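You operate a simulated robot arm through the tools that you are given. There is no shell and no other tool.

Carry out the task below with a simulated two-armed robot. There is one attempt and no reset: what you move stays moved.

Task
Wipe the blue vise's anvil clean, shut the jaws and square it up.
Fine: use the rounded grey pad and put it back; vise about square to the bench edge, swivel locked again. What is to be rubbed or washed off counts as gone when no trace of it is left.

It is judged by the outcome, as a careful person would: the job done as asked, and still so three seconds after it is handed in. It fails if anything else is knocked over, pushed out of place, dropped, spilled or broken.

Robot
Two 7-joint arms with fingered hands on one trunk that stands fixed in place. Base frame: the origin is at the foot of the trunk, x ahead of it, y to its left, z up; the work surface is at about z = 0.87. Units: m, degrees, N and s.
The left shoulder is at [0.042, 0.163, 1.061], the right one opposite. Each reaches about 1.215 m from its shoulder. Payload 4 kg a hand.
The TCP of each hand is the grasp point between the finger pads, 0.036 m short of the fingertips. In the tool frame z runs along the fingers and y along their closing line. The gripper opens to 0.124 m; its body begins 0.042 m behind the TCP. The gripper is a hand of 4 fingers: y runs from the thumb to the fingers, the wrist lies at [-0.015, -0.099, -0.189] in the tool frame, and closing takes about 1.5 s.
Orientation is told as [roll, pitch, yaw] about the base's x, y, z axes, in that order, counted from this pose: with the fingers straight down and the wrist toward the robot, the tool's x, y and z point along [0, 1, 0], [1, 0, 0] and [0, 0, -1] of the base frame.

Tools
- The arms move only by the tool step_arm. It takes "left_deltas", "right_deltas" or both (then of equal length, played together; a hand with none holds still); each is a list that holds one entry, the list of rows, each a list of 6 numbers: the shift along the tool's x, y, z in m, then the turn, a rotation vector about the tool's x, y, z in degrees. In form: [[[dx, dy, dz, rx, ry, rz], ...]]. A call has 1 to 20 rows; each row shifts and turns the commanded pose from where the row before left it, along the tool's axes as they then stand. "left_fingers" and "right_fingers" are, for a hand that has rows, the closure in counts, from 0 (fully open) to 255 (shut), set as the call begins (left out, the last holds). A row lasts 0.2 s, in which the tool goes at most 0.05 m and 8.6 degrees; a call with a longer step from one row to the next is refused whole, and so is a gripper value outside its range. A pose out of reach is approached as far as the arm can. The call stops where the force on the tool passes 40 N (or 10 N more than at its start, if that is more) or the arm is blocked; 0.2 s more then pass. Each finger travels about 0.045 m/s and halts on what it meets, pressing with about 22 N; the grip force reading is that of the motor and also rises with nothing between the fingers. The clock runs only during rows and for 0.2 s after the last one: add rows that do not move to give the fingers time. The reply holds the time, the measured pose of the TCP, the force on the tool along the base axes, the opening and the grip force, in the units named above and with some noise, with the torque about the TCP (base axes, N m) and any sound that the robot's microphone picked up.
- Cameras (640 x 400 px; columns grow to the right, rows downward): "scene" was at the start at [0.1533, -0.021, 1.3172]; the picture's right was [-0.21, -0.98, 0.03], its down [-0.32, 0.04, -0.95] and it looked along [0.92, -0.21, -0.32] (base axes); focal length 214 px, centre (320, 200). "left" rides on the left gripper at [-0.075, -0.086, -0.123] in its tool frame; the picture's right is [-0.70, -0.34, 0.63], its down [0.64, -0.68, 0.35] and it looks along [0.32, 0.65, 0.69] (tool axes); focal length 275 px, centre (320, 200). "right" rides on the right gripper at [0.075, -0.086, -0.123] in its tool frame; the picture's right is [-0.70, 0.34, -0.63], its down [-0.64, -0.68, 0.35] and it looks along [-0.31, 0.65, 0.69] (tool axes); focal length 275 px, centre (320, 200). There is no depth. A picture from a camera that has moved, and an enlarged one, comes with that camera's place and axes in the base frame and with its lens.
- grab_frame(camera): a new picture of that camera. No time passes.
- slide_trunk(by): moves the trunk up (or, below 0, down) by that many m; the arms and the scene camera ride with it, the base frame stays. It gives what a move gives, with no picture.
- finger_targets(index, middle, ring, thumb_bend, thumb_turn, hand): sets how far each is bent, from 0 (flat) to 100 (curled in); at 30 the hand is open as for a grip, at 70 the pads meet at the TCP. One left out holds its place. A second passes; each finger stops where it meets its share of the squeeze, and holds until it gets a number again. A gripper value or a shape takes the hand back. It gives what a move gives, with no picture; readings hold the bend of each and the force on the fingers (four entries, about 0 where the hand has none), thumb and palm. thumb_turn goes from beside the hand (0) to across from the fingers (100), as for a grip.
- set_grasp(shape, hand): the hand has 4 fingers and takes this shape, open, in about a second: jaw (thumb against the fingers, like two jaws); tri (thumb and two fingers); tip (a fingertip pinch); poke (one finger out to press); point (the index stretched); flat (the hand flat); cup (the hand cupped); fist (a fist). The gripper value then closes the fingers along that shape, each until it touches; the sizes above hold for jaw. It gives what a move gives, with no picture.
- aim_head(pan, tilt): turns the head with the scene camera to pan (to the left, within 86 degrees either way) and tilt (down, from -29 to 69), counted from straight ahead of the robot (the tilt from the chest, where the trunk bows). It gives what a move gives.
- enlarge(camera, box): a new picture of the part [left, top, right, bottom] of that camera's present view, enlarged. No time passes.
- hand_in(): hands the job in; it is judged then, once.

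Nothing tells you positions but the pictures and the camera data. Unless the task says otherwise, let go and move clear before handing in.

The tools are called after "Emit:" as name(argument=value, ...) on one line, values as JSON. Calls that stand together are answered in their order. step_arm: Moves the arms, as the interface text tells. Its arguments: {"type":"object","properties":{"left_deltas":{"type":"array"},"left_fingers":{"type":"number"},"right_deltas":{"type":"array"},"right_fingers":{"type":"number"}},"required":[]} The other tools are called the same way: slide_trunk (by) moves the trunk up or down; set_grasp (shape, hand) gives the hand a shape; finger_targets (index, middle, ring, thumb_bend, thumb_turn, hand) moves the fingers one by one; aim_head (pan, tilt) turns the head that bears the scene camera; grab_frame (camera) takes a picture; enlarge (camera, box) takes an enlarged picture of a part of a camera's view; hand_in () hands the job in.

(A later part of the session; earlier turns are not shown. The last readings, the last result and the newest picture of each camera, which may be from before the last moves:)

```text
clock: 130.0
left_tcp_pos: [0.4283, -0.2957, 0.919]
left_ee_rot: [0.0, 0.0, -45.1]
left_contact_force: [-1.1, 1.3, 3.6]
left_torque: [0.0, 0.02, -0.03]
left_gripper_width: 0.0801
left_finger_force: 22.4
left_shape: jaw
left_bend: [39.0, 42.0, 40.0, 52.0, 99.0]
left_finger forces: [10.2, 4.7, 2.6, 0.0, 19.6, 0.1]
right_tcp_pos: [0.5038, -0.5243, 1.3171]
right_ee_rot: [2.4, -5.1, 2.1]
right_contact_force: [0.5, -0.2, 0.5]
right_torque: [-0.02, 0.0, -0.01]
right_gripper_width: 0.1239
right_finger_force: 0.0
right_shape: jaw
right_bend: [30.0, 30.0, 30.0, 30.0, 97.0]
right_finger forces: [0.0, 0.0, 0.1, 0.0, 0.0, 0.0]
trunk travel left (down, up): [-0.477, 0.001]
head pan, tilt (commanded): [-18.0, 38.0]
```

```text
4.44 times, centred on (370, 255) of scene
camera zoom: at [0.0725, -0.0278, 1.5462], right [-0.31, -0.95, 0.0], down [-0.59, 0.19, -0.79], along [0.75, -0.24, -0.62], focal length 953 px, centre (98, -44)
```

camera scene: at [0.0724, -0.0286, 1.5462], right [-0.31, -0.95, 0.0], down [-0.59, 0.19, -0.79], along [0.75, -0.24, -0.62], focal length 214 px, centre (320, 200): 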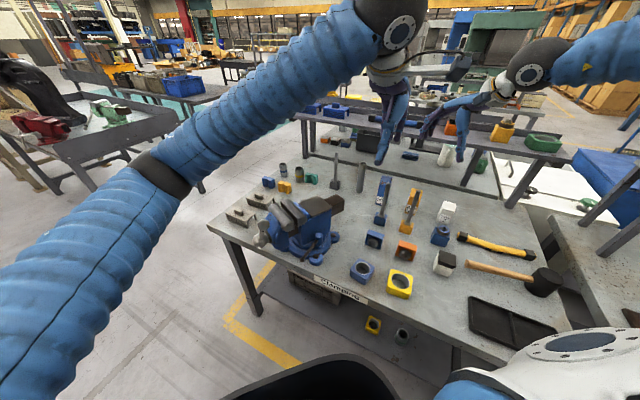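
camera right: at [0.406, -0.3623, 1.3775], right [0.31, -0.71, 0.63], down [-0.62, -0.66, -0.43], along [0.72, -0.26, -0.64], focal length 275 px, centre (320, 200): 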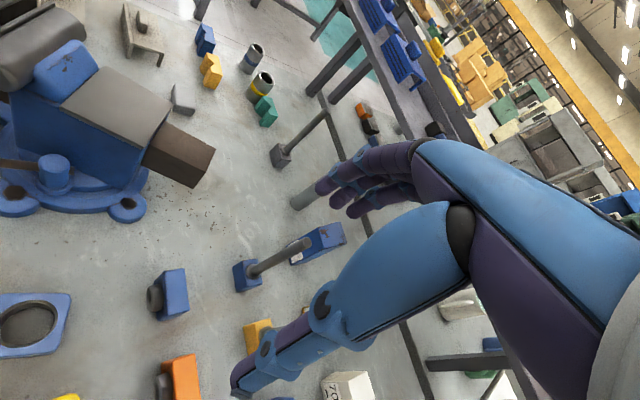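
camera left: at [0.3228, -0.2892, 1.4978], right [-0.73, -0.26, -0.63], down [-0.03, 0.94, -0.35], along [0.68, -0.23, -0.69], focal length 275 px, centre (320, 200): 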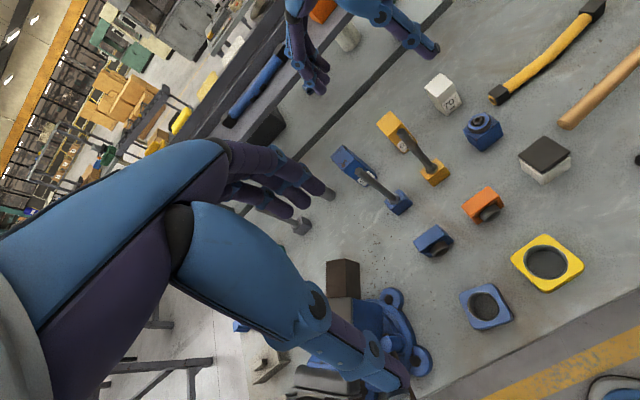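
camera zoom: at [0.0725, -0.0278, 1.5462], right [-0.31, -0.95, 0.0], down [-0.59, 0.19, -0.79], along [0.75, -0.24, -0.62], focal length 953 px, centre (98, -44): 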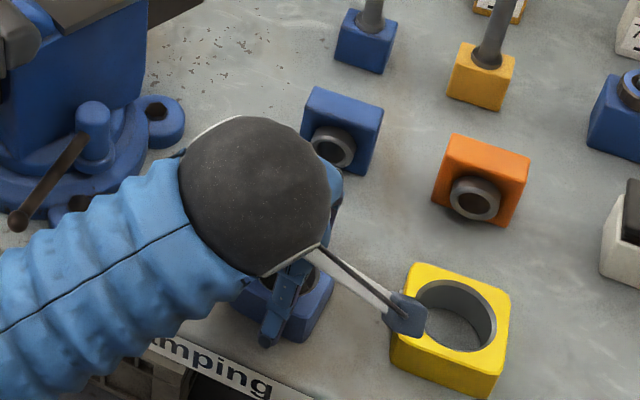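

Gripped and squared. The block centre should now be within a couple of mm of its original place, so I release and lift away.

Emit:
step_arm(left_deltas=[[[0, 0, 0, 0, 0, 0], [0, 0, 0, 0, 0, 0], [0, 0, 0, 0, 0, 0], [0, 0, 0, 0, 0, 0], [0, 0, 0, 0, 0, 0], [0, 0, 0, 0, 0, 0], [0, 0, -0.02, 0, 0, 0], [0, 0, -0.04, 0, 0, 0], [0, 0, -0.04, 0, 0, 0], [0, 0, -0.04, 0, 0, 0], [0, 0, -0.04, 0, 0, 0], [0, 0, -0.04, 0, 0, 0]]], left_fingers=0)

Emit:
enlarge(camera="scene", box=[310, 210, 460, 320])

Emit:
grab_frame(camera="left")

```text
clock: 132.6
left_tcp_pos: [0.4273, -0.2964, 1.14]
left_ee_rot: [0.0, 0.0, -45.0]
left_contact_force: [0.8, 0.8, -0.3]
left_torque: [-0.03, -0.01, 0.0]
left_gripper_width: 0.1238
left_finger_force: 0.1
left_shape: jaw
left_bend: [30.0, 30.0, 30.0, 30.0, 98.0]
left_finger forces: [0.0, 0.0, 0.0, 0.0, 0.1, 0.1]
right_tcp_pos: [0.5049, -0.5233, 1.3171]
right_ee_rot: [2.4, -5.1, 2.1]
right_contact_force: [-0.1, 0.0, 0.1]
right_torque: [-0.01, 0.01, -0.03]
right_gripper_width: 0.1238
right_finger_force: 0.0
right_shape: jaw
right_bend: [30.0, 30.0, 30.0, 30.0, 97.0]
right_finger forces: [0.0, 0.0, 0.0, 0.0, 0.0, 0.0]
trunk travel left (down, up): [-0.477, 0.001]
head pan, tilt (commanded): [-18.0, 38.0]
```

```text
3.64 times, centred on (385, 265) of scene
camera zoom: at [0.0726, -0.0286, 1.5462], right [-0.31, -0.95, 0.0], down [-0.59, 0.19, -0.79], along [0.75, -0.24, -0.62], focal length 780 px, centre (84, -36)
```

zoom: 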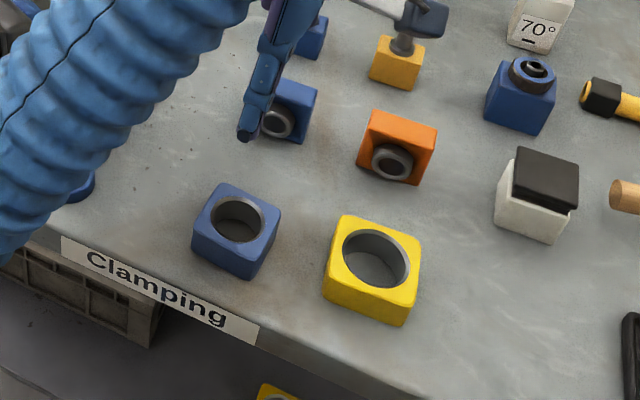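

```text
taken
camera left: at [0.3126, -0.2892, 1.2642], right [-0.73, -0.25, -0.63], down [-0.03, 0.94, -0.35], along [0.68, -0.24, -0.69], focal length 275 px, centre (320, 200)
```

left: 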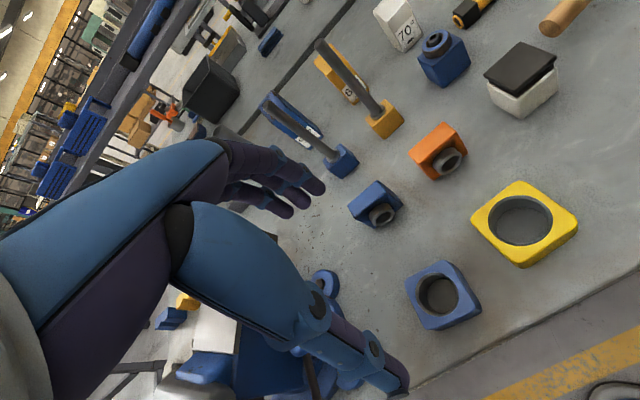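

It's square again but ~12 mm nearer the bench edge than originally (relative to the yellow ring). I'll regrip and shift it 12 mm inward.

Emit:
step_arm(left_deltas=[[[0, 0, 0.04, 0, 0, 0], [0, 0, 0.04, 0, 0, 0], [0, 0, 0.04, 0, 0, 0], [0, 0, 0.04, 0, 0, 0], [0, 0, 0.04, 0, 0, 0], [0, 0, 0.02, 0, 0, 0]]])

Emit:
step_arm(left_deltas=[[[0, 0, 0, 0, 0, 0], [0, 0, 0, 0, 0, 0], [0, 0, 0, 0, 0, 0], [0, 0, 0, 0, 0, 0], [0, 0, 0, 0, 0, 0], [0, 0, 0, 0, 0, 0], [-0.001, 0.006, 0, 0, 0, 0], [-0.001, 0.006, 0, 0, 0, 0], [0, 0, 0, 0, 0, 0]]], left_fingers=255)

Emit:
step_arm(left_deltas=[[[0, 0, 0, 0, 0, 0], [0, 0, 0, 0, 0, 0], [0, 0, 0, 0, 0, 0], [0, 0, 0, 0, 0, 0], [0, 0, 0, 0, 0, 0], [0, 0, 0, 0, 0, 0], [0, 0, -0.02, 0, 0, 0], [0, 0, -0.04, 0, 0, 0], [0, 0, -0.04, 0, 0, 0], [0, 0, -0.04, 0, 0, 0], [0, 0, -0.04, 0, 0, 0], [0, 0, -0.04, 0, 0, 0], [0, 0, -0.04, 0, 0, 0]]], left_fingers=0)

Emit:
enlarge(camera="scene", box=[310, 210, 460, 320])

```text
clock: 134.0
left_tcp_pos: [0.4292, -0.2985, 0.9218]
left_ee_rot: [0.0, 0.1, -44.9]
left_contact_force: [0.3, -0.2, -0.3]
left_torque: [-0.05, -0.01, -0.01]
left_gripper_width: 0.1238
left_finger_force: 0.2
left_shape: jaw
left_bend: [30.0, 30.0, 30.0, 30.0, 98.0]
left_finger forces: [0.0, 0.0, 0.0, 0.0, 0.1, 0.1]
right_tcp_pos: [0.5044, -0.5243, 1.3162]
right_ee_rot: [2.4, -5.1, 2.1]
right_contact_force: [0.4, -0.1, 0.1]
right_torque: [0.0, 0.0, 0.03]
right_gripper_width: 0.1239
right_finger_force: 0.2
right_shape: jaw
right_bend: [30.0, 30.0, 30.0, 30.0, 97.0]
right_finger forces: [0.0, 0.0, 0.0, 0.0, 0.0, 0.1]
trunk travel left (down, up): [-0.477, 0.001]
head pan, tilt (commanded): [-18.0, 38.0]
```

```text
clock: 136.0
left_tcp_pos: [0.4356, -0.3066, 0.9218]
left_ee_rot: [-0.1, 0.0, -45.1]
left_contact_force: [-2.0, 2.1, 10.3]
left_torque: [0.15, 0.23, -0.04]
left_gripper_width: 0.0762
left_finger_force: 22.2
left_shape: jaw
left_bend: [41.0, 43.0, 41.0, 52.0, 99.0]
left_finger forces: [10.2, 4.8, 2.7, 0.0, 24.7, 0.1]
right_tcp_pos: [0.5038, -0.5231, 1.3178]
right_ee_rot: [2.4, -5.2, 2.1]
right_contact_force: [0.3, -0.7, 0.3]
right_torque: [0.02, 0.0, -0.02]
right_gripper_width: 0.1241
right_finger_force: 0.1
right_shape: jaw
right_bend: [30.0, 30.0, 30.0, 30.0, 97.0]
right_finger forces: [0.1, 0.1, 0.1, 0.0, 0.1, 0.0]
trunk travel left (down, up): [-0.477, 0.001]
head pan, tilt (commanded): [-18.0, 38.0]
```

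```text
clock: 138.8
left_tcp_pos: [0.432, -0.3072, 1.1807]
left_ee_rot: [-0.2, 0.0, -45.0]
left_contact_force: [0.8, 0.1, -0.2]
left_torque: [0.02, -0.04, 0.01]
left_gripper_width: 0.1239
left_finger_force: 0.0
left_shape: jaw
left_bend: [30.0, 30.0, 30.0, 30.0, 97.0]
left_finger forces: [0.1, 0.0, 0.1, 0.0, 0.1, 0.0]
right_tcp_pos: [0.5041, -0.5243, 1.3165]
right_ee_rot: [2.4, -5.1, 2.0]
right_contact_force: [-0.4, 0.3, -0.1]
right_torque: [0.0, -0.02, 0.01]
right_gripper_width: 0.1238
right_finger_force: 0.1
right_shape: jaw
right_bend: [30.0, 30.0, 30.0, 30.0, 97.0]
right_finger forces: [0.1, 0.0, 0.0, 0.0, 0.1, 0.1]
trunk travel left (down, up): [-0.477, 0.001]
head pan, tilt (commanded): [-18.0, 38.0]
```

```text
3.64 times, centred on (385, 265) of scene
camera zoom: at [0.0726, -0.0296, 1.5463], right [-0.31, -0.95, 0.0], down [-0.59, 0.19, -0.79], along [0.75, -0.24, -0.62], focal length 780 px, centre (84, -36)
```

zoom: 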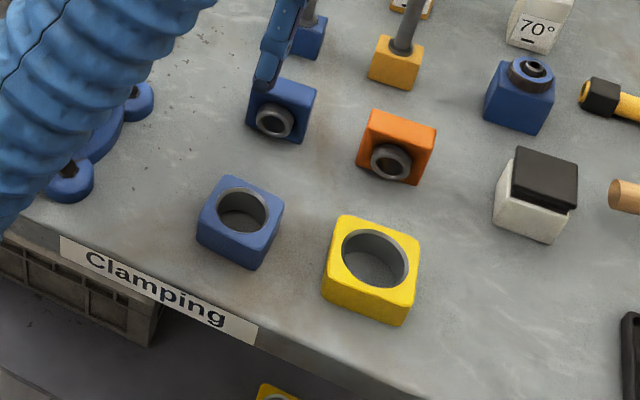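

Position restored to within ~2 mm. One more gentle squeeze in place should remove the few degrees of remaining rotation.

Emit:
step_arm(left_deltas=[[[0, 0, 0.044, 0, 0, 0], [0, 0, 0.044, 0, 0, 0], [0, 0, 0.044, 0, 0, 0], [0, 0, 0.044, 0, 0, 0], [0, 0, 0.044, 0, 0, 0], [0, 0, 0.04, 0, 0, 0]]])

Emit:
step_arm(left_deltas=[[[0, 0, 0, 0, 0, 0], [0, 0, 0, 0, 0, 0], [0, 0, 0, 0, 0, 0], [0, 0, 0, 0, 0, 0], [0, 0, 0, 0, 0, 0], [0, 0, 0, 0, 0, 0], [0, 0, 0, 0, 0, 0]]], left_fingers=255)

Emit:
step_arm(left_deltas=[[[0, 0, 0, 0, 0, 0], [0, 0, 0, 0, 0, 0], [0, 0, 0, 0, 0, 0], [0, 0, 0, 0, 0, 0], [0, 0, 0, 0, 0, 0], [0, 0, 0, 0, 0, 0], [0, 0, -0.02, 0, 0, 0], [0, 0, -0.04, 0, 0, 0], [0, 0, -0.04, 0, 0, 0], [0, 0, -0.04, 0, 0, 0], [0, 0, -0.04, 0, 0, 0], [0, 0, -0.04, 0, 0, 0], [0, 0, -0.04, 0, 0, 0]]], left_fingers=0)

Emit:
enlarge(camera="scene", box=[310, 210, 460, 320])

```text
clock: 140.2
left_tcp_pos: [0.4356, -0.3102, 0.9183]
left_ee_rot: [-0.2, -0.1, -45.1]
left_contact_force: [0.0, -0.5, 0.1]
left_torque: [0.0, 0.01, 0.01]
left_gripper_width: 0.1236
left_finger_force: 0.1
left_shape: jaw
left_bend: [30.0, 30.0, 30.0, 30.0, 97.0]
left_finger forces: [0.1, 0.0, 0.1, 0.0, 0.0, 0.0]
right_tcp_pos: [0.5027, -0.5239, 1.3157]
right_ee_rot: [2.5, -5.2, 2.1]
right_contact_force: [0.7, 0.9, 0.1]
right_torque: [-0.02, 0.0, 0.02]
right_gripper_width: 0.1236
right_finger_force: 0.0
right_shape: jaw
right_bend: [30.0, 30.0, 30.0, 30.0, 97.0]
right_finger forces: [0.1, 0.0, 0.0, 0.0, 0.0, 0.0]
trunk travel left (down, up): [-0.477, 0.001]
head pan, tilt (commanded): [-18.0, 38.0]
```

```text
clock: 141.8
left_tcp_pos: [0.4344, -0.3083, 0.92]
left_ee_rot: [0.0, 0.1, -45.1]
left_contact_force: [-0.9, 1.6, 5.4]
left_torque: [0.04, 0.08, 0.0]
left_gripper_width: 0.0772
left_finger_force: 21.3
left_shape: jaw
left_bend: [41.0, 44.0, 42.0, 51.0, 99.0]
left_finger forces: [10.8, 5.5, 2.6, 0.0, 20.9, 0.1]
right_tcp_pos: [0.5042, -0.5235, 1.316]
right_ee_rot: [2.4, -5.2, 2.1]
right_contact_force: [-0.1, -0.6, 0.9]
right_torque: [0.0, 0.03, 0.01]
right_gripper_width: 0.1244
right_finger_force: 0.1
right_shape: jaw
right_bend: [30.0, 30.0, 30.0, 30.0, 97.0]
right_finger forces: [0.0, 0.1, 0.0, 0.1, 0.1, 0.0]
trunk travel left (down, up): [-0.477, 0.001]
head pan, tilt (commanded): [-18.0, 38.0]
```

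```text
clock: 144.6
left_tcp_pos: [0.4329, -0.3094, 1.1821]
left_ee_rot: [-0.2, 0.1, -44.9]
left_contact_force: [-0.7, -0.4, -0.3]
left_torque: [0.0, -0.03, 0.01]
left_gripper_width: 0.1238
left_finger_force: 0.1
left_shape: jaw
left_bend: [30.0, 30.0, 30.0, 30.0, 97.0]
left_finger forces: [0.0, 0.0, 0.1, 0.1, 0.0, 0.0]
right_tcp_pos: [0.5035, -0.5246, 1.3164]
right_ee_rot: [2.4, -5.1, 2.0]
right_contact_force: [-0.5, 0.3, 0.0]
right_torque: [0.01, -0.02, 0.0]
right_gripper_width: 0.1236
right_finger_force: 0.0
right_shape: jaw
right_bend: [30.0, 30.0, 30.0, 30.0, 97.0]
right_finger forces: [0.0, 0.0, 0.1, 0.0, 0.0, 0.1]
trunk travel left (down, up): [-0.477, 0.001]
head pan, tilt (commanded): [-18.0, 38.0]
```

```text
3.64 times, centred on (385, 265) of scene
camera zoom: at [0.0726, -0.0296, 1.5463], right [-0.31, -0.95, 0.0], down [-0.59, 0.19, -0.79], along [0.75, -0.24, -0.62], focal length 780 px, centre (84, -36)
```

zoom: 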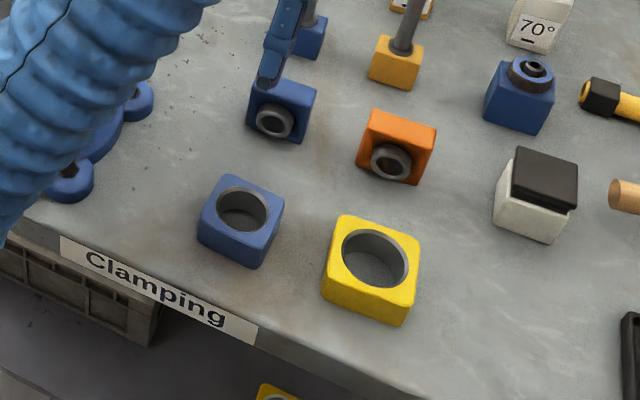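

The blue block is square and in place. Now I'll bring the left arm back left (high over the crank) to prepare a "handshake" pose for gripping the swivel lever from its free end.

Emit:
step_arm(left_deltas=[[[0, 0, -0.04, 0, 0, 0], [0, 0, -0.04, 0, 0, 0], [0, 0, -0.04, 0, 0, 0], [0, 0, -0.04, 0, 0, 0], [0, 0, -0.04, 0, 0, 0], [0, 0, -0.04, 0, 0, 0], [0.0422, -0.0202, 0, 0, 0, 0], [0.0422, -0.0202, 0, 0, 0, 0], [0.0422, -0.0202, 0, 0, 0, 0], [0.0422, -0.0202, 0, 0, 0, 0], [0.0422, -0.0202, 0, 0, 0, 0], [0.0422, -0.0202, 0, 0, 0, 0], [0.0422, -0.0202, 0, 0, 0, 0], [0.0422, -0.0202, 0, 0, 0, 0], [0.0422, -0.0202, 0, 0, 0, 0], [0.0422, -0.0202, 0, 0, 0, 0], [0.0422, -0.0202, 0, 0, 0, 0], [0.0422, -0.0202, 0, 0, 0, 0]]])

Emit:
step_arm(left_deltas=[[[0, 0, 0.04, 0, 0, 0], [0, 0, 0.04, 0, 0, 0], [0, 0, 0.04, 0, 0, 0], [0, 0, 0.04, 0, 0, 0], [0, 0, 0.04, 0, 0, 0], [0, 0, 0.04, 0, 0, 0], [0, 0, 0.04, 0, 0, 0], [0, 0, 0.04, 0, 0, 0]]])

Emit:
grab_frame(camera="scene")

```text
clock: 148.4
left_tcp_pos: [0.6223, 0.2251, 1.4182]
left_ee_rot: [-0.1, -0.2, -45.0]
left_contact_force: [0.5, 0.7, 0.8]
left_torque: [0.01, -0.01, 0.0]
left_gripper_width: 0.1237
left_finger_force: 0.1
left_shape: jaw
left_bend: [30.0, 30.0, 30.0, 30.0, 97.0]
left_finger forces: [0.0, 0.0, 0.1, 0.0, 0.0, 0.0]
right_tcp_pos: [0.5042, -0.5226, 1.3171]
right_ee_rot: [2.4, -5.0, 2.1]
right_contact_force: [0.1, 0.1, 0.3]
right_torque: [-0.02, 0.0, 0.02]
right_gripper_width: 0.1239
right_finger_force: 0.0
right_shape: jaw
right_bend: [30.0, 30.0, 30.0, 30.0, 97.0]
right_finger forces: [0.0, 0.0, 0.1, 0.1, 0.1, 0.1]
trunk travel left (down, up): [-0.477, 0.001]
head pan, tilt (commanded): [-18.0, 38.0]
```

```text
clock: 150.2
left_tcp_pos: [0.6198, 0.2255, 1.0988]
left_ee_rot: [-0.1, 0.0, -45.0]
left_contact_force: [-0.1, -0.5, 0.8]
left_torque: [0.0, 0.01, 0.02]
left_gripper_width: 0.1237
left_finger_force: 0.0
left_shape: jaw
left_bend: [30.0, 30.0, 30.0, 30.0, 97.0]
left_finger forces: [0.1, 0.1, 0.1, 0.0, 0.0, 0.1]
right_tcp_pos: [0.5032, -0.5233, 1.3164]
right_ee_rot: [2.3, -5.1, 2.1]
right_contact_force: [-0.2, 1.0, 0.1]
right_torque: [-0.01, -0.01, 0.01]
right_gripper_width: 0.1239
right_finger_force: 0.1
right_shape: jaw
right_bend: [30.0, 30.0, 30.0, 30.0, 97.0]
right_finger forces: [0.0, 0.0, 0.0, 0.0, 0.1, 0.0]
trunk travel left (down, up): [-0.477, 0.001]
head pan, tilt (commanded): [-18.0, 38.0]
```

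```text
taken
camera scene: at [0.0728, -0.0274, 1.5461], right [-0.31, -0.95, 0.0], down [-0.59, 0.19, -0.79], along [0.75, -0.24, -0.62], focal length 214 px, centre (320, 200)
```

scene: 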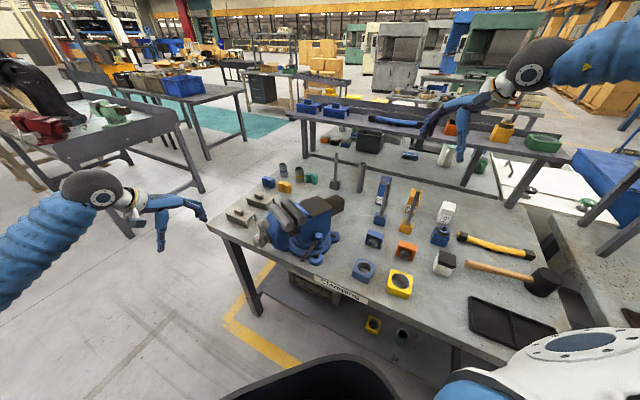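

The left hand is in free space in front of the bench corner. Rotating toward the handshake pose in checked chunks.

Emit:
step_arm(left_deltas=[[[0, 0, 0, -5.12, -5.29, -3.58], [0, 0, 0, -5.12, -5.29, -3.58], [0, 0, 0, -5.12, -5.29, -3.58], [0, 0, 0, -5.12, -5.29, -3.58]]])

Emit:
step_arm(left_deltas=[[[0, 0, 0, -5.12, -5.29, -3.58], [0, 0, 0, -5.12, -5.29, -3.58], [0, 0, 0, -5.12, -5.29, -3.58], [0, 0, 0, -5.12, -5.29, -3.58]]])

Emit:
grab_frame(camera="scene")

```text
clock: 151.2
left_tcp_pos: [0.6216, 0.2236, 1.101]
left_ee_rot: [-24.5, -17.1, -26.5]
left_contact_force: [-0.7, 0.8, 0.6]
left_torque: [-0.02, 0.02, -0.01]
left_gripper_width: 0.1237
left_finger_force: 0.1
left_shape: jaw
left_bend: [30.0, 30.0, 30.0, 30.0, 97.0]
left_finger forces: [0.0, 0.0, 0.1, 0.0, 0.0, 0.0]
right_tcp_pos: [0.5039, -0.5222, 1.3179]
right_ee_rot: [2.3, -5.2, 2.1]
right_contact_force: [0.0, -0.4, -0.2]
right_torque: [-0.02, 0.01, 0.0]
right_gripper_width: 0.1241
right_finger_force: 0.2
right_shape: jaw
right_bend: [30.0, 30.0, 30.0, 30.0, 97.0]
right_finger forces: [0.1, 0.1, 0.0, 0.0, 0.0, 0.0]
trunk travel left (down, up): [-0.477, 0.001]
head pan, tilt (commanded): [-18.0, 38.0]
```

```text
clock: 152.2
left_tcp_pos: [0.6206, 0.2254, 1.1005]
left_ee_rot: [-54.9, -23.8, -1.0]
left_contact_force: [0.3, -0.1, 0.4]
left_torque: [0.01, -0.01, -0.03]
left_gripper_width: 0.1238
left_finger_force: 0.0
left_shape: jaw
left_bend: [30.0, 30.0, 30.0, 30.0, 97.0]
left_finger forces: [0.1, 0.1, 0.1, 0.0, 0.1, 0.0]
right_tcp_pos: [0.5034, -0.5237, 1.3177]
right_ee_rot: [2.4, -5.3, 2.2]
right_contact_force: [-0.3, -0.3, 0.3]
right_torque: [-0.03, -0.03, -0.02]
right_gripper_width: 0.124
right_finger_force: 0.1
right_shape: jaw
right_bend: [30.0, 30.0, 30.0, 30.0, 97.0]
right_finger forces: [0.0, 0.0, 0.0, 0.1, 0.0, 0.0]
trunk travel left (down, up): [-0.477, 0.001]
head pan, tilt (commanded): [-18.0, 38.0]
```

```text
taken
camera scene: at [0.0721, -0.0274, 1.5462], right [-0.31, -0.95, 0.0], down [-0.59, 0.19, -0.79], along [0.75, -0.24, -0.62], focal length 214 px, centre (320, 200)
```

scene: 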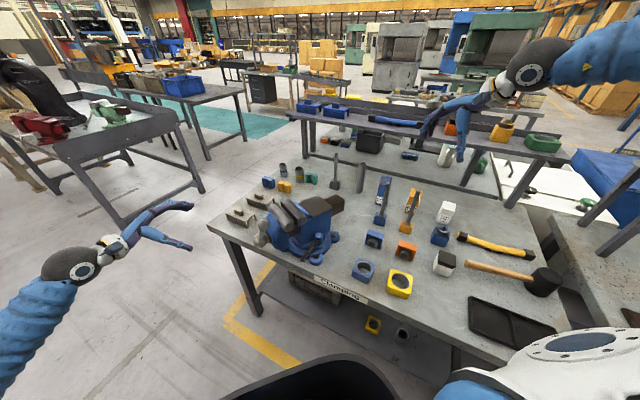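

Going smoothly. Continuing the rotation.

Emit:
step_arm(left_deltas=[[[0, 0, 0, -5.12, -5.29, -3.58], [0, 0, 0, -5.12, -5.29, -3.58], [0, 0, 0, -5.12, -5.29, -3.58], [0, 0, 0, -5.12, -5.29, -3.58]]])

Emit:
step_arm(left_deltas=[[[0, 0, 0, -5.12, -5.29, -3.58], [0, 0, 0, -5.12, -5.29, -3.58]]])

Emit:
grab_frame(camera="scene")

```text
clock: 153.2
left_tcp_pos: [0.622, 0.2232, 1.1008]
left_ee_rot: [-85.5, -17.2, 24.6]
left_contact_force: [-0.3, 0.0, 1.0]
left_torque: [-0.01, -0.02, 0.04]
left_gripper_width: 0.1237
left_finger_force: 0.1
left_shape: jaw
left_bend: [30.0, 30.0, 30.0, 30.0, 97.0]
left_finger forces: [0.0, 0.0, 0.0, 0.0, 0.0, 0.1]
right_tcp_pos: [0.5035, -0.5235, 1.3163]
right_ee_rot: [2.3, -5.2, 2.1]
right_contact_force: [0.5, 0.1, 0.1]
right_torque: [0.02, 0.0, -0.02]
right_gripper_width: 0.1238
right_finger_force: 0.0
right_shape: jaw
right_bend: [30.0, 30.0, 30.0, 30.0, 97.0]
right_finger forces: [0.0, 0.0, 0.0, 0.0, 0.1, 0.0]
trunk travel left (down, up): [-0.477, 0.001]
head pan, tilt (commanded): [-18.0, 38.0]
```

```text
clock: 153.8
left_tcp_pos: [0.6219, 0.2237, 1.1014]
left_ee_rot: [-98.5, -9.7, 34.8]
left_contact_force: [0.0, -0.3, 0.3]
left_torque: [0.02, -0.01, 0.0]
left_gripper_width: 0.1234
left_finger_force: 0.1
left_shape: jaw
left_bend: [30.0, 30.0, 30.0, 30.0, 97.0]
left_finger forces: [0.1, 0.0, 0.0, 0.0, 0.0, 0.0]
right_tcp_pos: [0.5037, -0.524, 1.3167]
right_ee_rot: [2.5, -5.1, 2.1]
right_contact_force: [0.2, 0.6, -0.1]
right_torque: [0.01, 0.01, -0.02]
right_gripper_width: 0.1237
right_finger_force: 0.0
right_shape: jaw
right_bend: [30.0, 30.0, 30.0, 30.0, 97.0]
right_finger forces: [0.0, 0.1, 0.1, 0.1, 0.0, 0.0]
trunk travel left (down, up): [-0.477, 0.001]
head pan, tilt (commanded): [-18.0, 38.0]
```

```text
taken
camera scene: at [0.0726, -0.0292, 1.5461], right [-0.31, -0.95, 0.0], down [-0.59, 0.19, -0.79], along [0.75, -0.24, -0.62], focal length 214 px, centre (320, 200)
```

scene: 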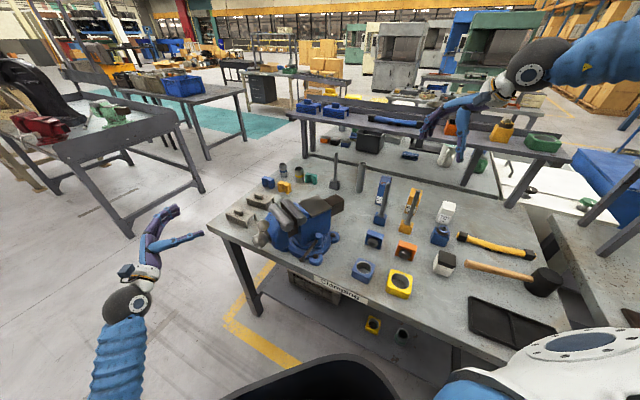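

The left hand is now in a handshake pose pointing right-forward. I'll half-close the fingers and bring it down in front of the bench, then toward the lever's end, step by step.

Emit:
finger_targets(hand="left", index=47, middle=47, ring=47, thumb_bend=45)

Emit:
step_arm(left_deltas=[[[0.0299, -0.0217, -0.01, 0, 0, 0], [0.0299, -0.0217, -0.01, 0, 0, 0], [0.0299, -0.0217, -0.01, 0, 0, 0], [0.0299, -0.0217, -0.01, 0, 0, 0], [0.0299, -0.0217, -0.01, 0, 0, 0]]])

Emit:
grab_frame(camera="scene")

Emit:
grab_frame(camera="left")

```text
clock: 154.8
left_tcp_pos: [0.6213, 0.2239, 1.1004]
left_ee_rot: [-98.6, -9.5, 34.8]
left_contact_force: [0.1, -0.5, -0.6]
left_torque: [0.02, -0.02, -0.02]
left_gripper_width: 0.0749
left_finger_force: 0.1
left_shape: fingers
left_bend: [47.0, 47.0, 47.0, 45.0, 97.0]
left_finger forces: [0.1, 0.1, 0.0, 0.0, 0.0, 0.0]
right_tcp_pos: [0.5033, -0.5234, 1.3162]
right_ee_rot: [2.4, -5.1, 2.0]
right_contact_force: [-0.5, -0.7, -0.5]
right_torque: [0.01, 0.0, 0.02]
right_gripper_width: 0.1239
right_finger_force: 0.1
right_shape: jaw
right_bend: [30.0, 30.0, 30.0, 30.0, 97.0]
right_finger forces: [0.0, 0.0, 0.1, 0.0, 0.0, 0.0]
trunk travel left (down, up): [-0.477, 0.001]
head pan, tilt (commanded): [-18.0, 38.0]
```

```text
clock: 156.0
left_tcp_pos: [0.5381, 0.1989, 0.9267]
left_ee_rot: [-98.5, -9.6, 34.8]
left_contact_force: [-0.4, 0.8, 0.3]
left_torque: [-0.01, 0.0, 0.0]
left_gripper_width: 0.0746
left_finger_force: 0.1
left_shape: fingers
left_bend: [47.0, 47.0, 47.0, 45.0, 97.0]
left_finger forces: [0.0, 0.0, 0.0, 0.1, 0.1, 0.1]
right_tcp_pos: [0.5028, -0.5231, 1.3162]
right_ee_rot: [2.4, -5.1, 2.1]
right_contact_force: [1.3, 0.2, -0.4]
right_torque: [0.0, 0.02, 0.02]
right_gripper_width: 0.1237
right_finger_force: 0.0
right_shape: jaw
right_bend: [30.0, 30.0, 30.0, 30.0, 97.0]
right_finger forces: [0.0, 0.0, 0.0, 0.1, 0.1, 0.1]
trunk travel left (down, up): [-0.477, 0.001]
head pan, tilt (commanded): [-18.0, 38.0]
```

```text
taken
camera scene: at [0.0726, -0.0274, 1.5462], right [-0.31, -0.95, 0.0], down [-0.59, 0.19, -0.79], along [0.75, -0.24, -0.62], focal length 214 px, centre (320, 200)
```

scene: 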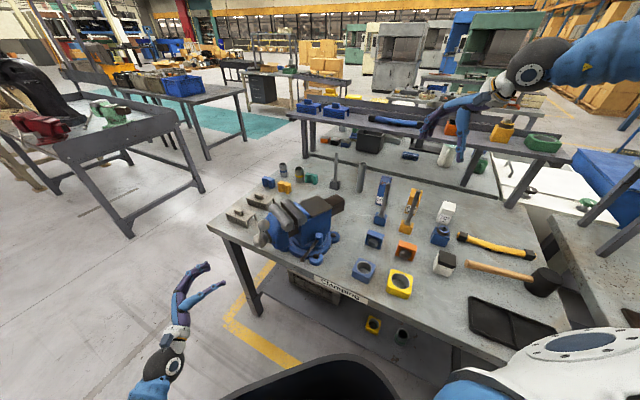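

```text
taken
camera left: at [0.3836, 0.2552, 0.9694], right [-0.08, -0.69, 0.72], down [-0.22, -0.69, -0.69], along [0.97, -0.21, -0.1], focal length 275 px, centre (320, 200)
```

left: 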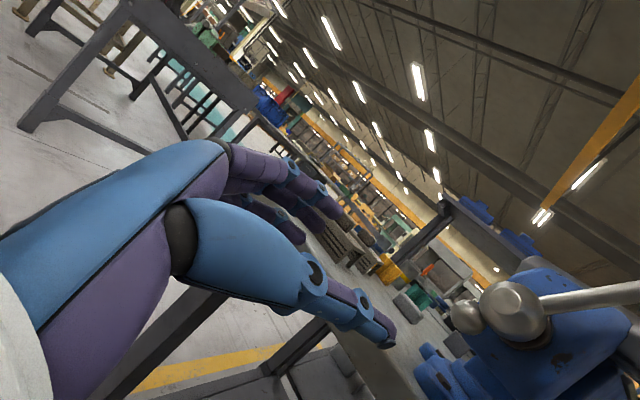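

No limits so far. Moving toward the lever in front of the crank hub.

Emit:
step_arm(left_deltas=[[[-0.0015, -0.0356, 0.0242, 0, 0, 0], [-0.0015, -0.0356, 0.0242, 0, 0, 0], [-0.0015, -0.0356, 0.0242, 0, 0, 0]]])

Emit:
step_arm(left_deltas=[[[-0.0015, -0.0356, 0.0242, 0, 0, 0], [-0.0015, -0.0356, 0.0242, 0, 0, 0]]])

Emit:
enlarge(camera="scene", box=[160, 180, 400, 360])

Emit:
grab_frame(camera="left")

```text
clock: 156.8
left_tcp_pos: [0.4882, 0.077, 0.9259]
left_ee_rot: [-98.4, -9.6, 34.8]
left_contact_force: [0.2, -1.6, -0.9]
left_torque: [0.01, 0.03, -0.01]
left_gripper_width: 0.0745
left_finger_force: 0.0
left_shape: fingers
left_bend: [47.0, 47.0, 47.0, 45.0, 97.0]
left_finger forces: [0.0, 0.1, 0.0, 0.0, 0.0, 0.1]
right_tcp_pos: [0.5038, -0.5245, 1.3166]
right_ee_rot: [2.4, -5.2, 2.1]
right_contact_force: [-1.2, -0.3, -0.3]
right_torque: [-0.03, -0.02, -0.04]
right_gripper_width: 0.1242
right_finger_force: 0.0
right_shape: jaw
right_bend: [30.0, 30.0, 30.0, 30.0, 97.0]
right_finger forces: [0.1, 0.0, 0.1, 0.1, 0.0, 0.0]
trunk travel left (down, up): [-0.477, 0.001]
head pan, tilt (commanded): [-18.0, 38.0]
```

```text
clock: 157.6
left_tcp_pos: [0.4905, 0.0781, 0.9234]
left_ee_rot: [-96.3, -13.3, 40.4]
left_contact_force: [0.3, 0.9, 0.1]
left_torque: [-0.01, -0.01, 0.02]
left_gripper_width: 0.0743
left_finger_force: 0.1
left_shape: fingers
left_bend: [47.0, 47.0, 47.0, 45.0, 97.0]
left_finger forces: [0.1, 0.1, 0.0, 0.0, 0.0, 0.1]
right_tcp_pos: [0.504, -0.5227, 1.3158]
right_ee_rot: [2.4, -5.2, 2.2]
right_contact_force: [-0.8, -0.4, -0.1]
right_torque: [0.04, -0.02, 0.0]
right_gripper_width: 0.1239
right_finger_force: 0.0
right_shape: jaw
right_bend: [30.0, 30.0, 30.0, 30.0, 97.0]
right_finger forces: [0.0, 0.0, 0.0, 0.0, 0.0, 0.0]
trunk travel left (down, up): [-0.477, 0.001]
head pan, tilt (commanded): [-18.0, 38.0]
stopped in row 2 (left hand): the arm was blocked; the commanded pose is now the measured one
```

```text
2.22 times, centred on (280, 270) of scene
camera zoom: at [0.0727, -0.0274, 1.5458], right [-0.31, -0.95, 0.0], down [-0.59, 0.19, -0.79], along [0.75, -0.24, -0.62], focal length 477 px, centre (409, 44)
```

zoom: 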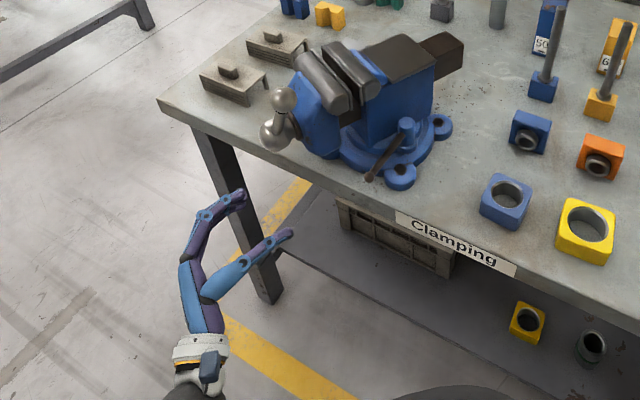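

```text
taken
camera left: at [0.3291, 0.1142, 0.9643], right [-0.03, -0.75, 0.66], down [-0.13, -0.66, -0.74], along [0.99, -0.11, -0.08], focal length 275 px, centre (320, 200)
```

left: 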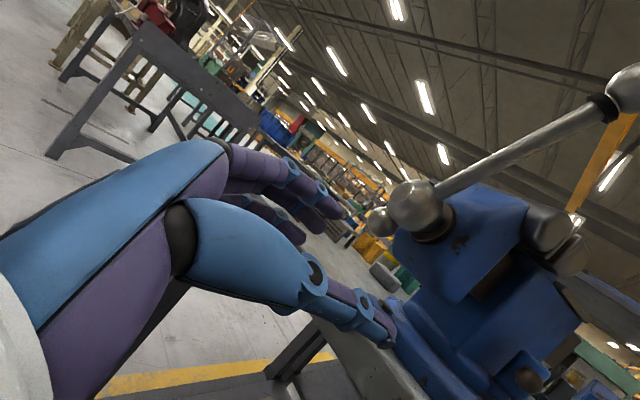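

The left arm was blocked (probably by the robot's own body) with no contact on the vise. I'll back it out the way it came and use a different pose: fingers down from above, with one finger as a stiff side-pusher.

Emit:
step_arm(left_deltas=[[[0, 0.0368, -0.0159, 0, 0, 0], [0, 0.0368, -0.0159, 0, 0, 0], [0, 0.0368, -0.0159, 0, 0, 0], [0, 0.0368, -0.0159, 0, 0, 0]]])

Emit:
step_arm(left_deltas=[[[-0.0325, 0.0206, 0.0124, 0, 0, 0], [-0.0325, 0.0206, 0.0124, 0, 0, 0], [-0.0325, 0.0206, 0.0124, 0, 0, 0], [-0.0325, 0.0206, 0.0124, 0, 0, 0]]])

```text
clock: 158.6
left_tcp_pos: [0.5584, 0.2194, 0.9451]
left_ee_rot: [-96.3, -13.1, 40.2]
left_contact_force: [-0.3, 1.1, 0.6]
left_torque: [0.03, 0.02, 0.02]
left_gripper_width: 0.0743
left_finger_force: 0.1
left_shape: fingers
left_bend: [47.0, 47.0, 47.0, 45.0, 97.0]
left_finger forces: [0.0, 0.0, 0.0, 0.1, 0.0, 0.1]
right_tcp_pos: [0.5057, -0.5223, 1.3168]
right_ee_rot: [2.3, -5.1, 2.2]
right_contact_force: [0.1, 0.0, 0.1]
right_torque: [0.0, 0.02, -0.03]
right_gripper_width: 0.1241
right_finger_force: 0.1
right_shape: jaw
right_bend: [30.0, 30.0, 30.0, 30.0, 97.0]
right_finger forces: [0.1, 0.0, 0.0, 0.0, 0.0, 0.0]
trunk travel left (down, up): [-0.477, 0.001]
head pan, tilt (commanded): [-18.0, 38.0]
```

```text
clock: 159.6
left_tcp_pos: [0.6195, 0.2212, 1.0976]
left_ee_rot: [-96.3, -13.0, 40.2]
left_contact_force: [1.2, -0.3, -0.9]
left_torque: [0.02, -0.01, 0.01]
left_gripper_width: 0.0743
left_finger_force: 0.1
left_shape: fingers
left_bend: [47.0, 47.0, 47.0, 45.0, 97.0]
left_finger forces: [0.0, 0.1, 0.0, 0.1, 0.1, 0.1]
right_tcp_pos: [0.5055, -0.5223, 1.3162]
right_ee_rot: [2.4, -5.1, 2.2]
right_contact_force: [0.2, 1.0, -0.1]
right_torque: [-0.01, 0.02, -0.01]
right_gripper_width: 0.1238
right_finger_force: 0.1
right_shape: jaw
right_bend: [30.0, 30.0, 30.0, 30.0, 97.0]
right_finger forces: [0.0, 0.0, 0.0, 0.0, 0.1, 0.1]
trunk travel left (down, up): [-0.477, 0.001]
head pan, tilt (commanded): [-18.0, 38.0]
```

Emit:
step_arm(left_deltas=[[[0, 0, 0, 5.42, 4.77, 3.75], [0, 0, 0, 5.42, 4.77, 3.75], [0, 0, 0, 5.42, 4.77, 3.75], [0, 0, 0, 5.42, 4.77, 3.75], [0, 0, 0, 5.42, 4.77, 3.75], [0, 0, 0, 5.42, 4.77, 3.75], [0, 0, 0, 5.42, 4.77, 3.75]]])

Emit:
step_arm(left_deltas=[[[0, 0, 0, 5.42, 4.77, 3.75], [0, 0, 0, 5.42, 4.77, 3.75], [0, 0, 0, 5.42, 4.77, 3.75], [0, 0, 0, 5.42, 4.77, 3.75], [0, 0, 0, 5.42, 4.77, 3.75], [0, 0, 0, 5.42, 4.77, 3.75], [0, 0, 0, 5.42, 4.77, 3.75]]])

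Emit:
grab_frame(camera="left")

```text
clock: 161.2
left_tcp_pos: [0.6192, 0.2215, 1.0977]
left_ee_rot: [-44.7, -25.6, -6.4]
left_contact_force: [0.7, -0.1, -0.2]
left_torque: [-0.02, 0.0, 0.0]
left_gripper_width: 0.0745
left_finger_force: 0.0
left_shape: fingers
left_bend: [47.0, 47.0, 47.0, 45.0, 97.0]
left_finger forces: [0.1, 0.1, 0.0, 0.1, 0.0, 0.1]
right_tcp_pos: [0.5046, -0.5241, 1.3159]
right_ee_rot: [2.4, -5.1, 2.2]
right_contact_force: [-0.1, 0.4, -0.9]
right_torque: [0.0, 0.0, -0.05]
right_gripper_width: 0.1237
right_finger_force: 0.1
right_shape: jaw
right_bend: [30.0, 30.0, 30.0, 30.0, 97.0]
right_finger forces: [0.0, 0.0, 0.0, 0.1, 0.1, 0.0]
trunk travel left (down, up): [-0.477, 0.001]
head pan, tilt (commanded): [-18.0, 38.0]
```

```text
clock: 162.8
left_tcp_pos: [0.6195, 0.2223, 1.0986]
left_ee_rot: [-0.1, 0.0, -45.3]
left_contact_force: [0.4, 0.2, 0.1]
left_torque: [0.01, -0.01, -0.02]
left_gripper_width: 0.0744
left_finger_force: 0.0
left_shape: fingers
left_bend: [47.0, 47.0, 47.0, 45.0, 97.0]
left_finger forces: [0.0, 0.1, 0.0, 0.1, 0.0, 0.1]
right_tcp_pos: [0.5048, -0.5237, 1.3157]
right_ee_rot: [2.5, -5.2, 2.2]
right_contact_force: [0.4, -0.2, 0.2]
right_torque: [0.04, -0.03, 0.01]
right_gripper_width: 0.1238
right_finger_force: 0.0
right_shape: jaw
right_bend: [30.0, 30.0, 30.0, 30.0, 97.0]
right_finger forces: [0.1, 0.0, 0.0, 0.0, 0.0, 0.0]
trunk travel left (down, up): [-0.477, 0.001]
head pan, tilt (commanded): [-18.0, 38.0]
```

```text
taken
camera left: at [0.5046, 0.2304, 1.2231], right [-0.73, -0.25, -0.63], down [-0.02, 0.94, -0.35], along [0.68, -0.24, -0.69], focal length 275 px, centre (320, 200)
```

left: 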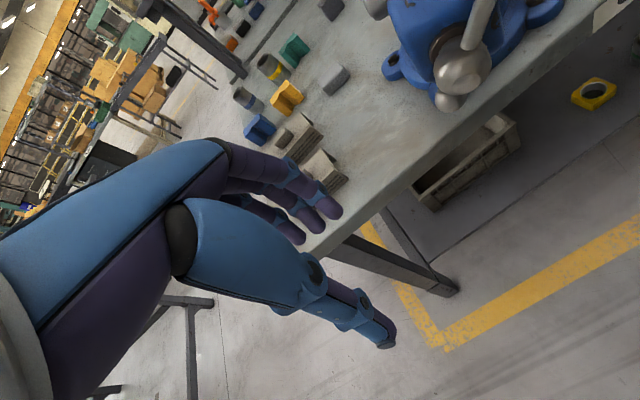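

Back in the normal pose. I'll extend only the left ring finger (on the vise side), curl the others, and go over the lever from above.

Emit:
finger_targets(hand="left", index=95, middle=95, ring=52, thumb_bend=15)

Emit:
step_arm(left_deltas=[[[0, 0, -0.04, 0, 0, 0], [0, 0, -0.04, 0, 0, 0], [0, 0, -0.04, 0, 0, 0], [0, 0, -0.04, 0, 0, 0], [0, 0, -0.04, 0, 0, 0], [0, 0, -0.04, 0, 0, 0], [0, 0, -0.04, 0, 0, 0], [-0.0406, 0.0177, 0, 0, 0, 0], [-0.0406, 0.0177, 0, 0, 0, 0], [-0.0406, 0.0177, 0, 0, 0, 0], [-0.0406, 0.0177, 0, 0, 0, 0], [-0.0406, 0.0177, 0, 0, 0, 0], [-0.0406, 0.0177, 0, 0, 0, 0], [-0.0406, 0.0177, 0, 0, 0, 0], [-0.0406, 0.0177, 0, 0, 0, 0]]])

Emit:
grab_frame(camera="left")

Emit:
grab_frame(camera="scene")

```text
clock: 163.8
left_tcp_pos: [0.6198, 0.2222, 1.0981]
left_ee_rot: [-0.2, -0.1, -45.1]
left_contact_force: [-0.2, -0.4, -0.6]
left_torque: [0.01, -0.01, -0.03]
left_gripper_width: 0.0657
left_finger_force: 0.0
left_shape: fingers
left_bend: [95.0, 95.0, 52.0, 15.0, 97.0]
left_finger forces: [0.1, 0.0, 0.0, 0.0, 0.0, 0.0]
right_tcp_pos: [0.5038, -0.5232, 1.3169]
right_ee_rot: [2.4, -5.1, 2.1]
right_contact_force: [-0.2, -0.4, 0.6]
right_torque: [0.01, -0.01, -0.03]
right_gripper_width: 0.1239
right_finger_force: 0.0
right_shape: jaw
right_bend: [30.0, 30.0, 30.0, 30.0, 97.0]
right_finger forces: [0.0, 0.0, 0.0, 0.0, 0.0, 0.0]
trunk travel left (down, up): [-0.477, 0.001]
head pan, tilt (commanded): [-18.0, 38.0]
```

```text
clock: 167.0
left_tcp_pos: [0.4907, -0.1087, 1.3793]
left_ee_rot: [-0.2, 0.0, -45.2]
left_contact_force: [0.2, -0.1, 0.6]
left_torque: [0.0, 0.04, 0.02]
left_gripper_width: 0.0657
left_finger_force: 0.2
left_shape: fingers
left_bend: [95.0, 95.0, 52.0, 15.0, 97.0]
left_finger forces: [0.1, 0.0, 0.0, 0.0, 0.0, 0.0]
right_tcp_pos: [0.5043, -0.5253, 1.3165]
right_ee_rot: [2.5, -5.1, 2.2]
right_contact_force: [0.0, -0.4, 0.0]
right_torque: [0.03, -0.01, 0.06]
right_gripper_width: 0.1241
right_finger_force: 0.0
right_shape: jaw
right_bend: [30.0, 30.0, 30.0, 30.0, 97.0]
right_finger forces: [0.0, 0.1, 0.1, 0.0, 0.0, 0.0]
trunk travel left (down, up): [-0.477, 0.001]
head pan, tilt (commanded): [-18.0, 38.0]
```

```text
taken
camera left: at [0.3751, -0.1015, 1.5028], right [-0.73, -0.25, -0.63], down [-0.02, 0.94, -0.35], along [0.68, -0.24, -0.69], focal length 275 px, centre (320, 200)
```

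left: 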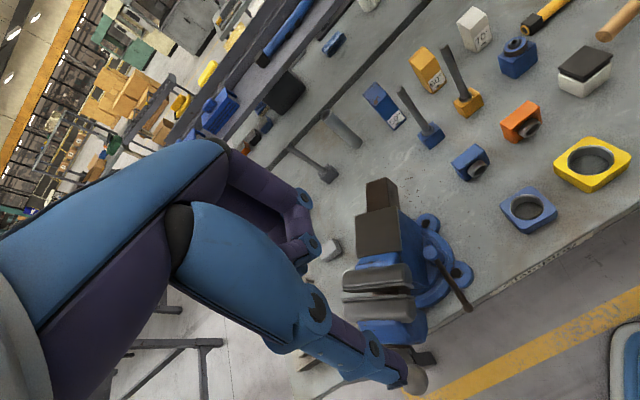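

```text
taken
camera scene: at [0.0727, -0.0298, 1.5461], right [-0.31, -0.95, 0.0], down [-0.59, 0.19, -0.79], along [0.75, -0.24, -0.62], focal length 214 px, centre (320, 200)
```

scene: 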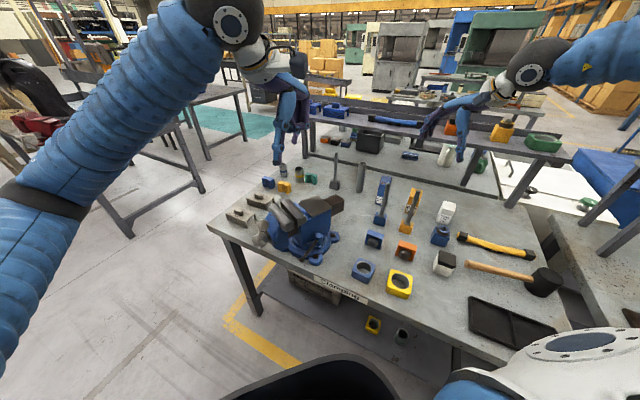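

The pose is unobstructed. Adding a slight lean (10°) toward the robot and descending to z ≈ 1.10.

Emit:
step_arm(left_deltas=[[[0, 0, 0, 0, 5, 0], [0, 0, 0, 0, 5, 0], [-0.0069, 0, 0.0394, 0, 0, 0], [-0.0069, 0, 0.0394, 0, 0, 0], [-0.0069, 0, 0.0394, 0, 0, 0], [-0.0069, 0, 0.0394, 0, 0, 0]]])

Emit:
step_arm(left_deltas=[[[-0.0069, 0, 0.0394, 0, 0, 0], [-0.0069, 0, 0.0394, 0, 0, 0]]])

Emit:
grab_frame(camera="left")

Emit:
enlarge(camera="scene", box=[200, 120, 380, 270])

Emit:
grab_frame(camera="right")

```text
clock: 168.4
left_tcp_pos: [0.4864, -0.105, 1.2191]
left_ee_rot: [9.8, -0.1, -45.3]
left_contact_force: [-0.4, -0.4, -0.5]
left_torque: [-0.06, -0.01, 0.03]
left_gripper_width: 0.0656
left_finger_force: 0.2
left_shape: fingers
left_bend: [95.0, 95.0, 52.0, 15.0, 97.0]
left_finger forces: [0.0, 0.0, 0.1, 0.0, 0.0, 0.1]
right_tcp_pos: [0.5048, -0.522, 1.3161]
right_ee_rot: [2.3, -5.1, 2.0]
right_contact_force: [0.3, 0.2, 1.0]
right_torque: [0.02, -0.01, -0.02]
right_gripper_width: 0.1238
right_finger_force: 0.0
right_shape: jaw
right_bend: [30.0, 30.0, 30.0, 30.0, 97.0]
right_finger forces: [0.1, 0.1, 0.0, 0.0, 0.0, 0.0]
trunk travel left (down, up): [-0.477, 0.001]
head pan, tilt (commanded): [-18.0, 38.0]
```

```text
clock: 169.0
left_tcp_pos: [0.4867, -0.1049, 1.1401]
left_ee_rot: [9.8, -0.1, -45.2]
left_contact_force: [1.4, -0.5, -0.4]
left_torque: [0.02, 0.0, 0.01]
left_gripper_width: 0.0654
left_finger_force: 0.0
left_shape: fingers
left_bend: [95.0, 95.0, 52.0, 15.0, 97.0]
left_finger forces: [0.0, 0.0, 0.0, 0.0, 0.0, 0.1]
right_tcp_pos: [0.5034, -0.5234, 1.3158]
right_ee_rot: [2.4, -5.2, 2.2]
right_contact_force: [0.4, 0.0, 0.6]
right_torque: [0.01, 0.01, -0.02]
right_gripper_width: 0.1239
right_finger_force: 0.1
right_shape: jaw
right_bend: [30.0, 30.0, 30.0, 30.0, 97.0]
right_finger forces: [0.0, 0.1, 0.0, 0.0, 0.0, 0.1]
trunk travel left (down, up): [-0.477, 0.001]
head pan, tilt (commanded): [-18.0, 38.0]
```

```text
taken
camera left: at [0.3588, -0.1112, 1.2495], right [-0.65, -0.17, -0.74], down [0.01, 0.97, -0.23], along [0.76, -0.16, -0.63], focal length 275 px, centre (320, 200)
```

left: 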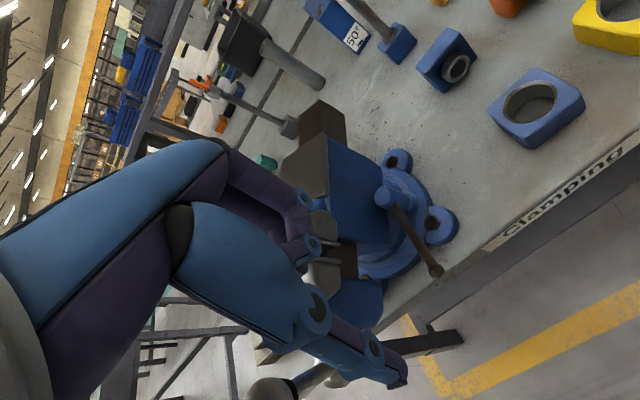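

```text
2.67 times, centred on (290, 195) of scene
camera zoom: at [0.0729, -0.0274, 1.5461], right [-0.31, -0.95, 0.0], down [-0.59, 0.19, -0.79], along [0.75, -0.24, -0.62], focal length 572 px, centre (400, 213)
```

zoom: 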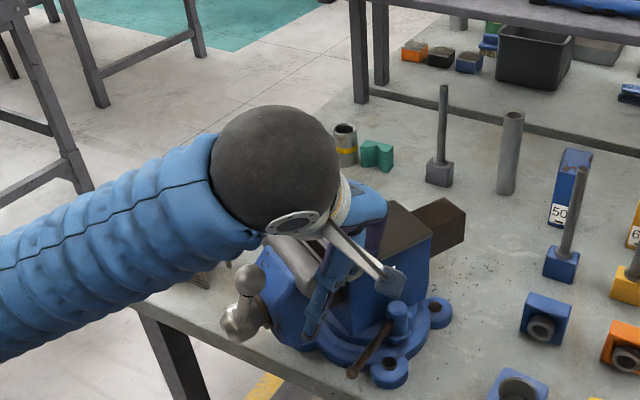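

```text
taken
camera right: at [0.4049, -0.4562, 1.4348], right [0.31, -0.71, 0.63], down [-0.62, -0.65, -0.43], along [0.72, -0.26, -0.64], focal length 275 px, centre (320, 200)
```

right: 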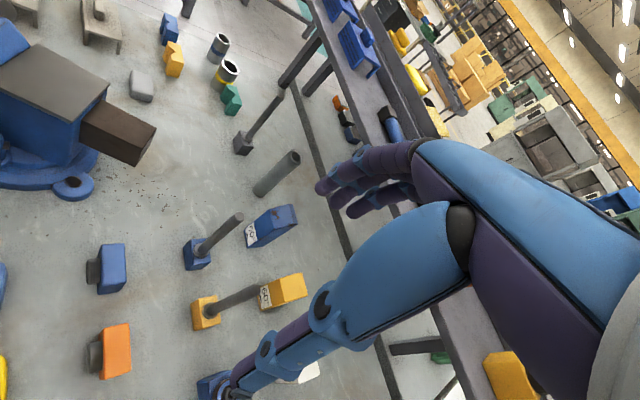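

Clear so far. Continuing down in small steps toward the lever, watching for contact.

Emit:
step_arm(left_deltas=[[[-0.0069, 0, 0.0394, 0, 0, 0], [-0.0069, 0, 0.0394, 0, 0, 0], [-0.0069, 0, 0.0394, 0, 0, 0]]])

Emit:
enlarge(camera="left", box=[220, 140, 480, 400])

Emit:
enlarge(camera="scene", box=[220, 160, 360, 270])

```text
clock: 169.8
left_tcp_pos: [0.4876, -0.1061, 1.0192]
left_ee_rot: [9.9, -0.1, -45.2]
left_contact_force: [0.7, 0.6, -0.6]
left_torque: [0.01, -0.01, -0.02]
left_gripper_width: 0.0658
left_finger_force: 0.1
left_shape: fingers
left_bend: [95.0, 95.0, 52.0, 15.0, 97.0]
left_finger forces: [0.0, 0.0, 0.0, 0.0, 0.0, 0.0]
right_tcp_pos: [0.5029, -0.5228, 1.3169]
right_ee_rot: [2.4, -5.1, 2.1]
right_contact_force: [-0.6, 0.8, -0.6]
right_torque: [-0.01, -0.02, 0.0]
right_gripper_width: 0.1241
right_finger_force: 0.0
right_shape: jaw
right_bend: [30.0, 30.0, 30.0, 30.0, 97.0]
right_finger forces: [0.0, 0.1, 0.1, 0.1, 0.0, 0.0]
trunk travel left (down, up): [-0.477, 0.001]
head pan, tilt (commanded): [-18.0, 38.0]
```

```text
1.54 times, centred on (350, 270) of left
camera zoom: at [0.3591, -0.1116, 1.1289], right [-0.65, -0.17, -0.74], down [0.01, 0.97, -0.23], along [0.76, -0.16, -0.63], focal length 424 px, centre (274, 92)
```

zoom: 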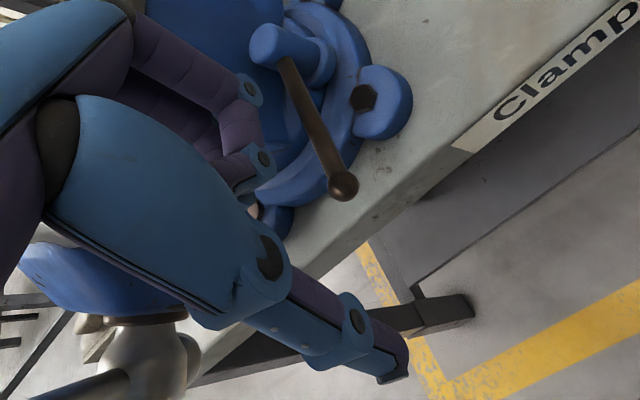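

```text
3.64 times, centred on (290, 215) of scene
camera zoom: at [0.0727, -0.0277, 1.5461], right [-0.31, -0.95, 0.0], down [-0.59, 0.19, -0.79], along [0.75, -0.24, -0.62], focal length 780 px, centre (429, 146)
```

zoom: 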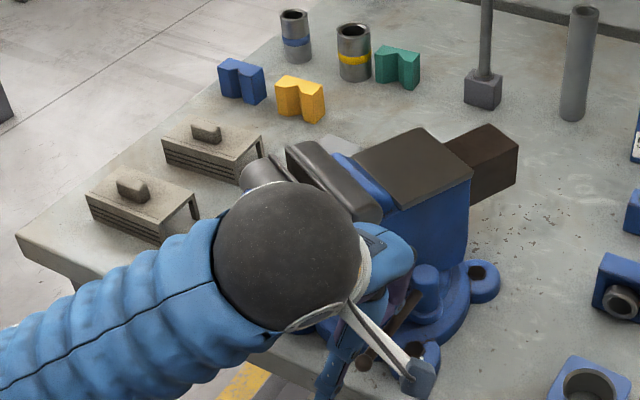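

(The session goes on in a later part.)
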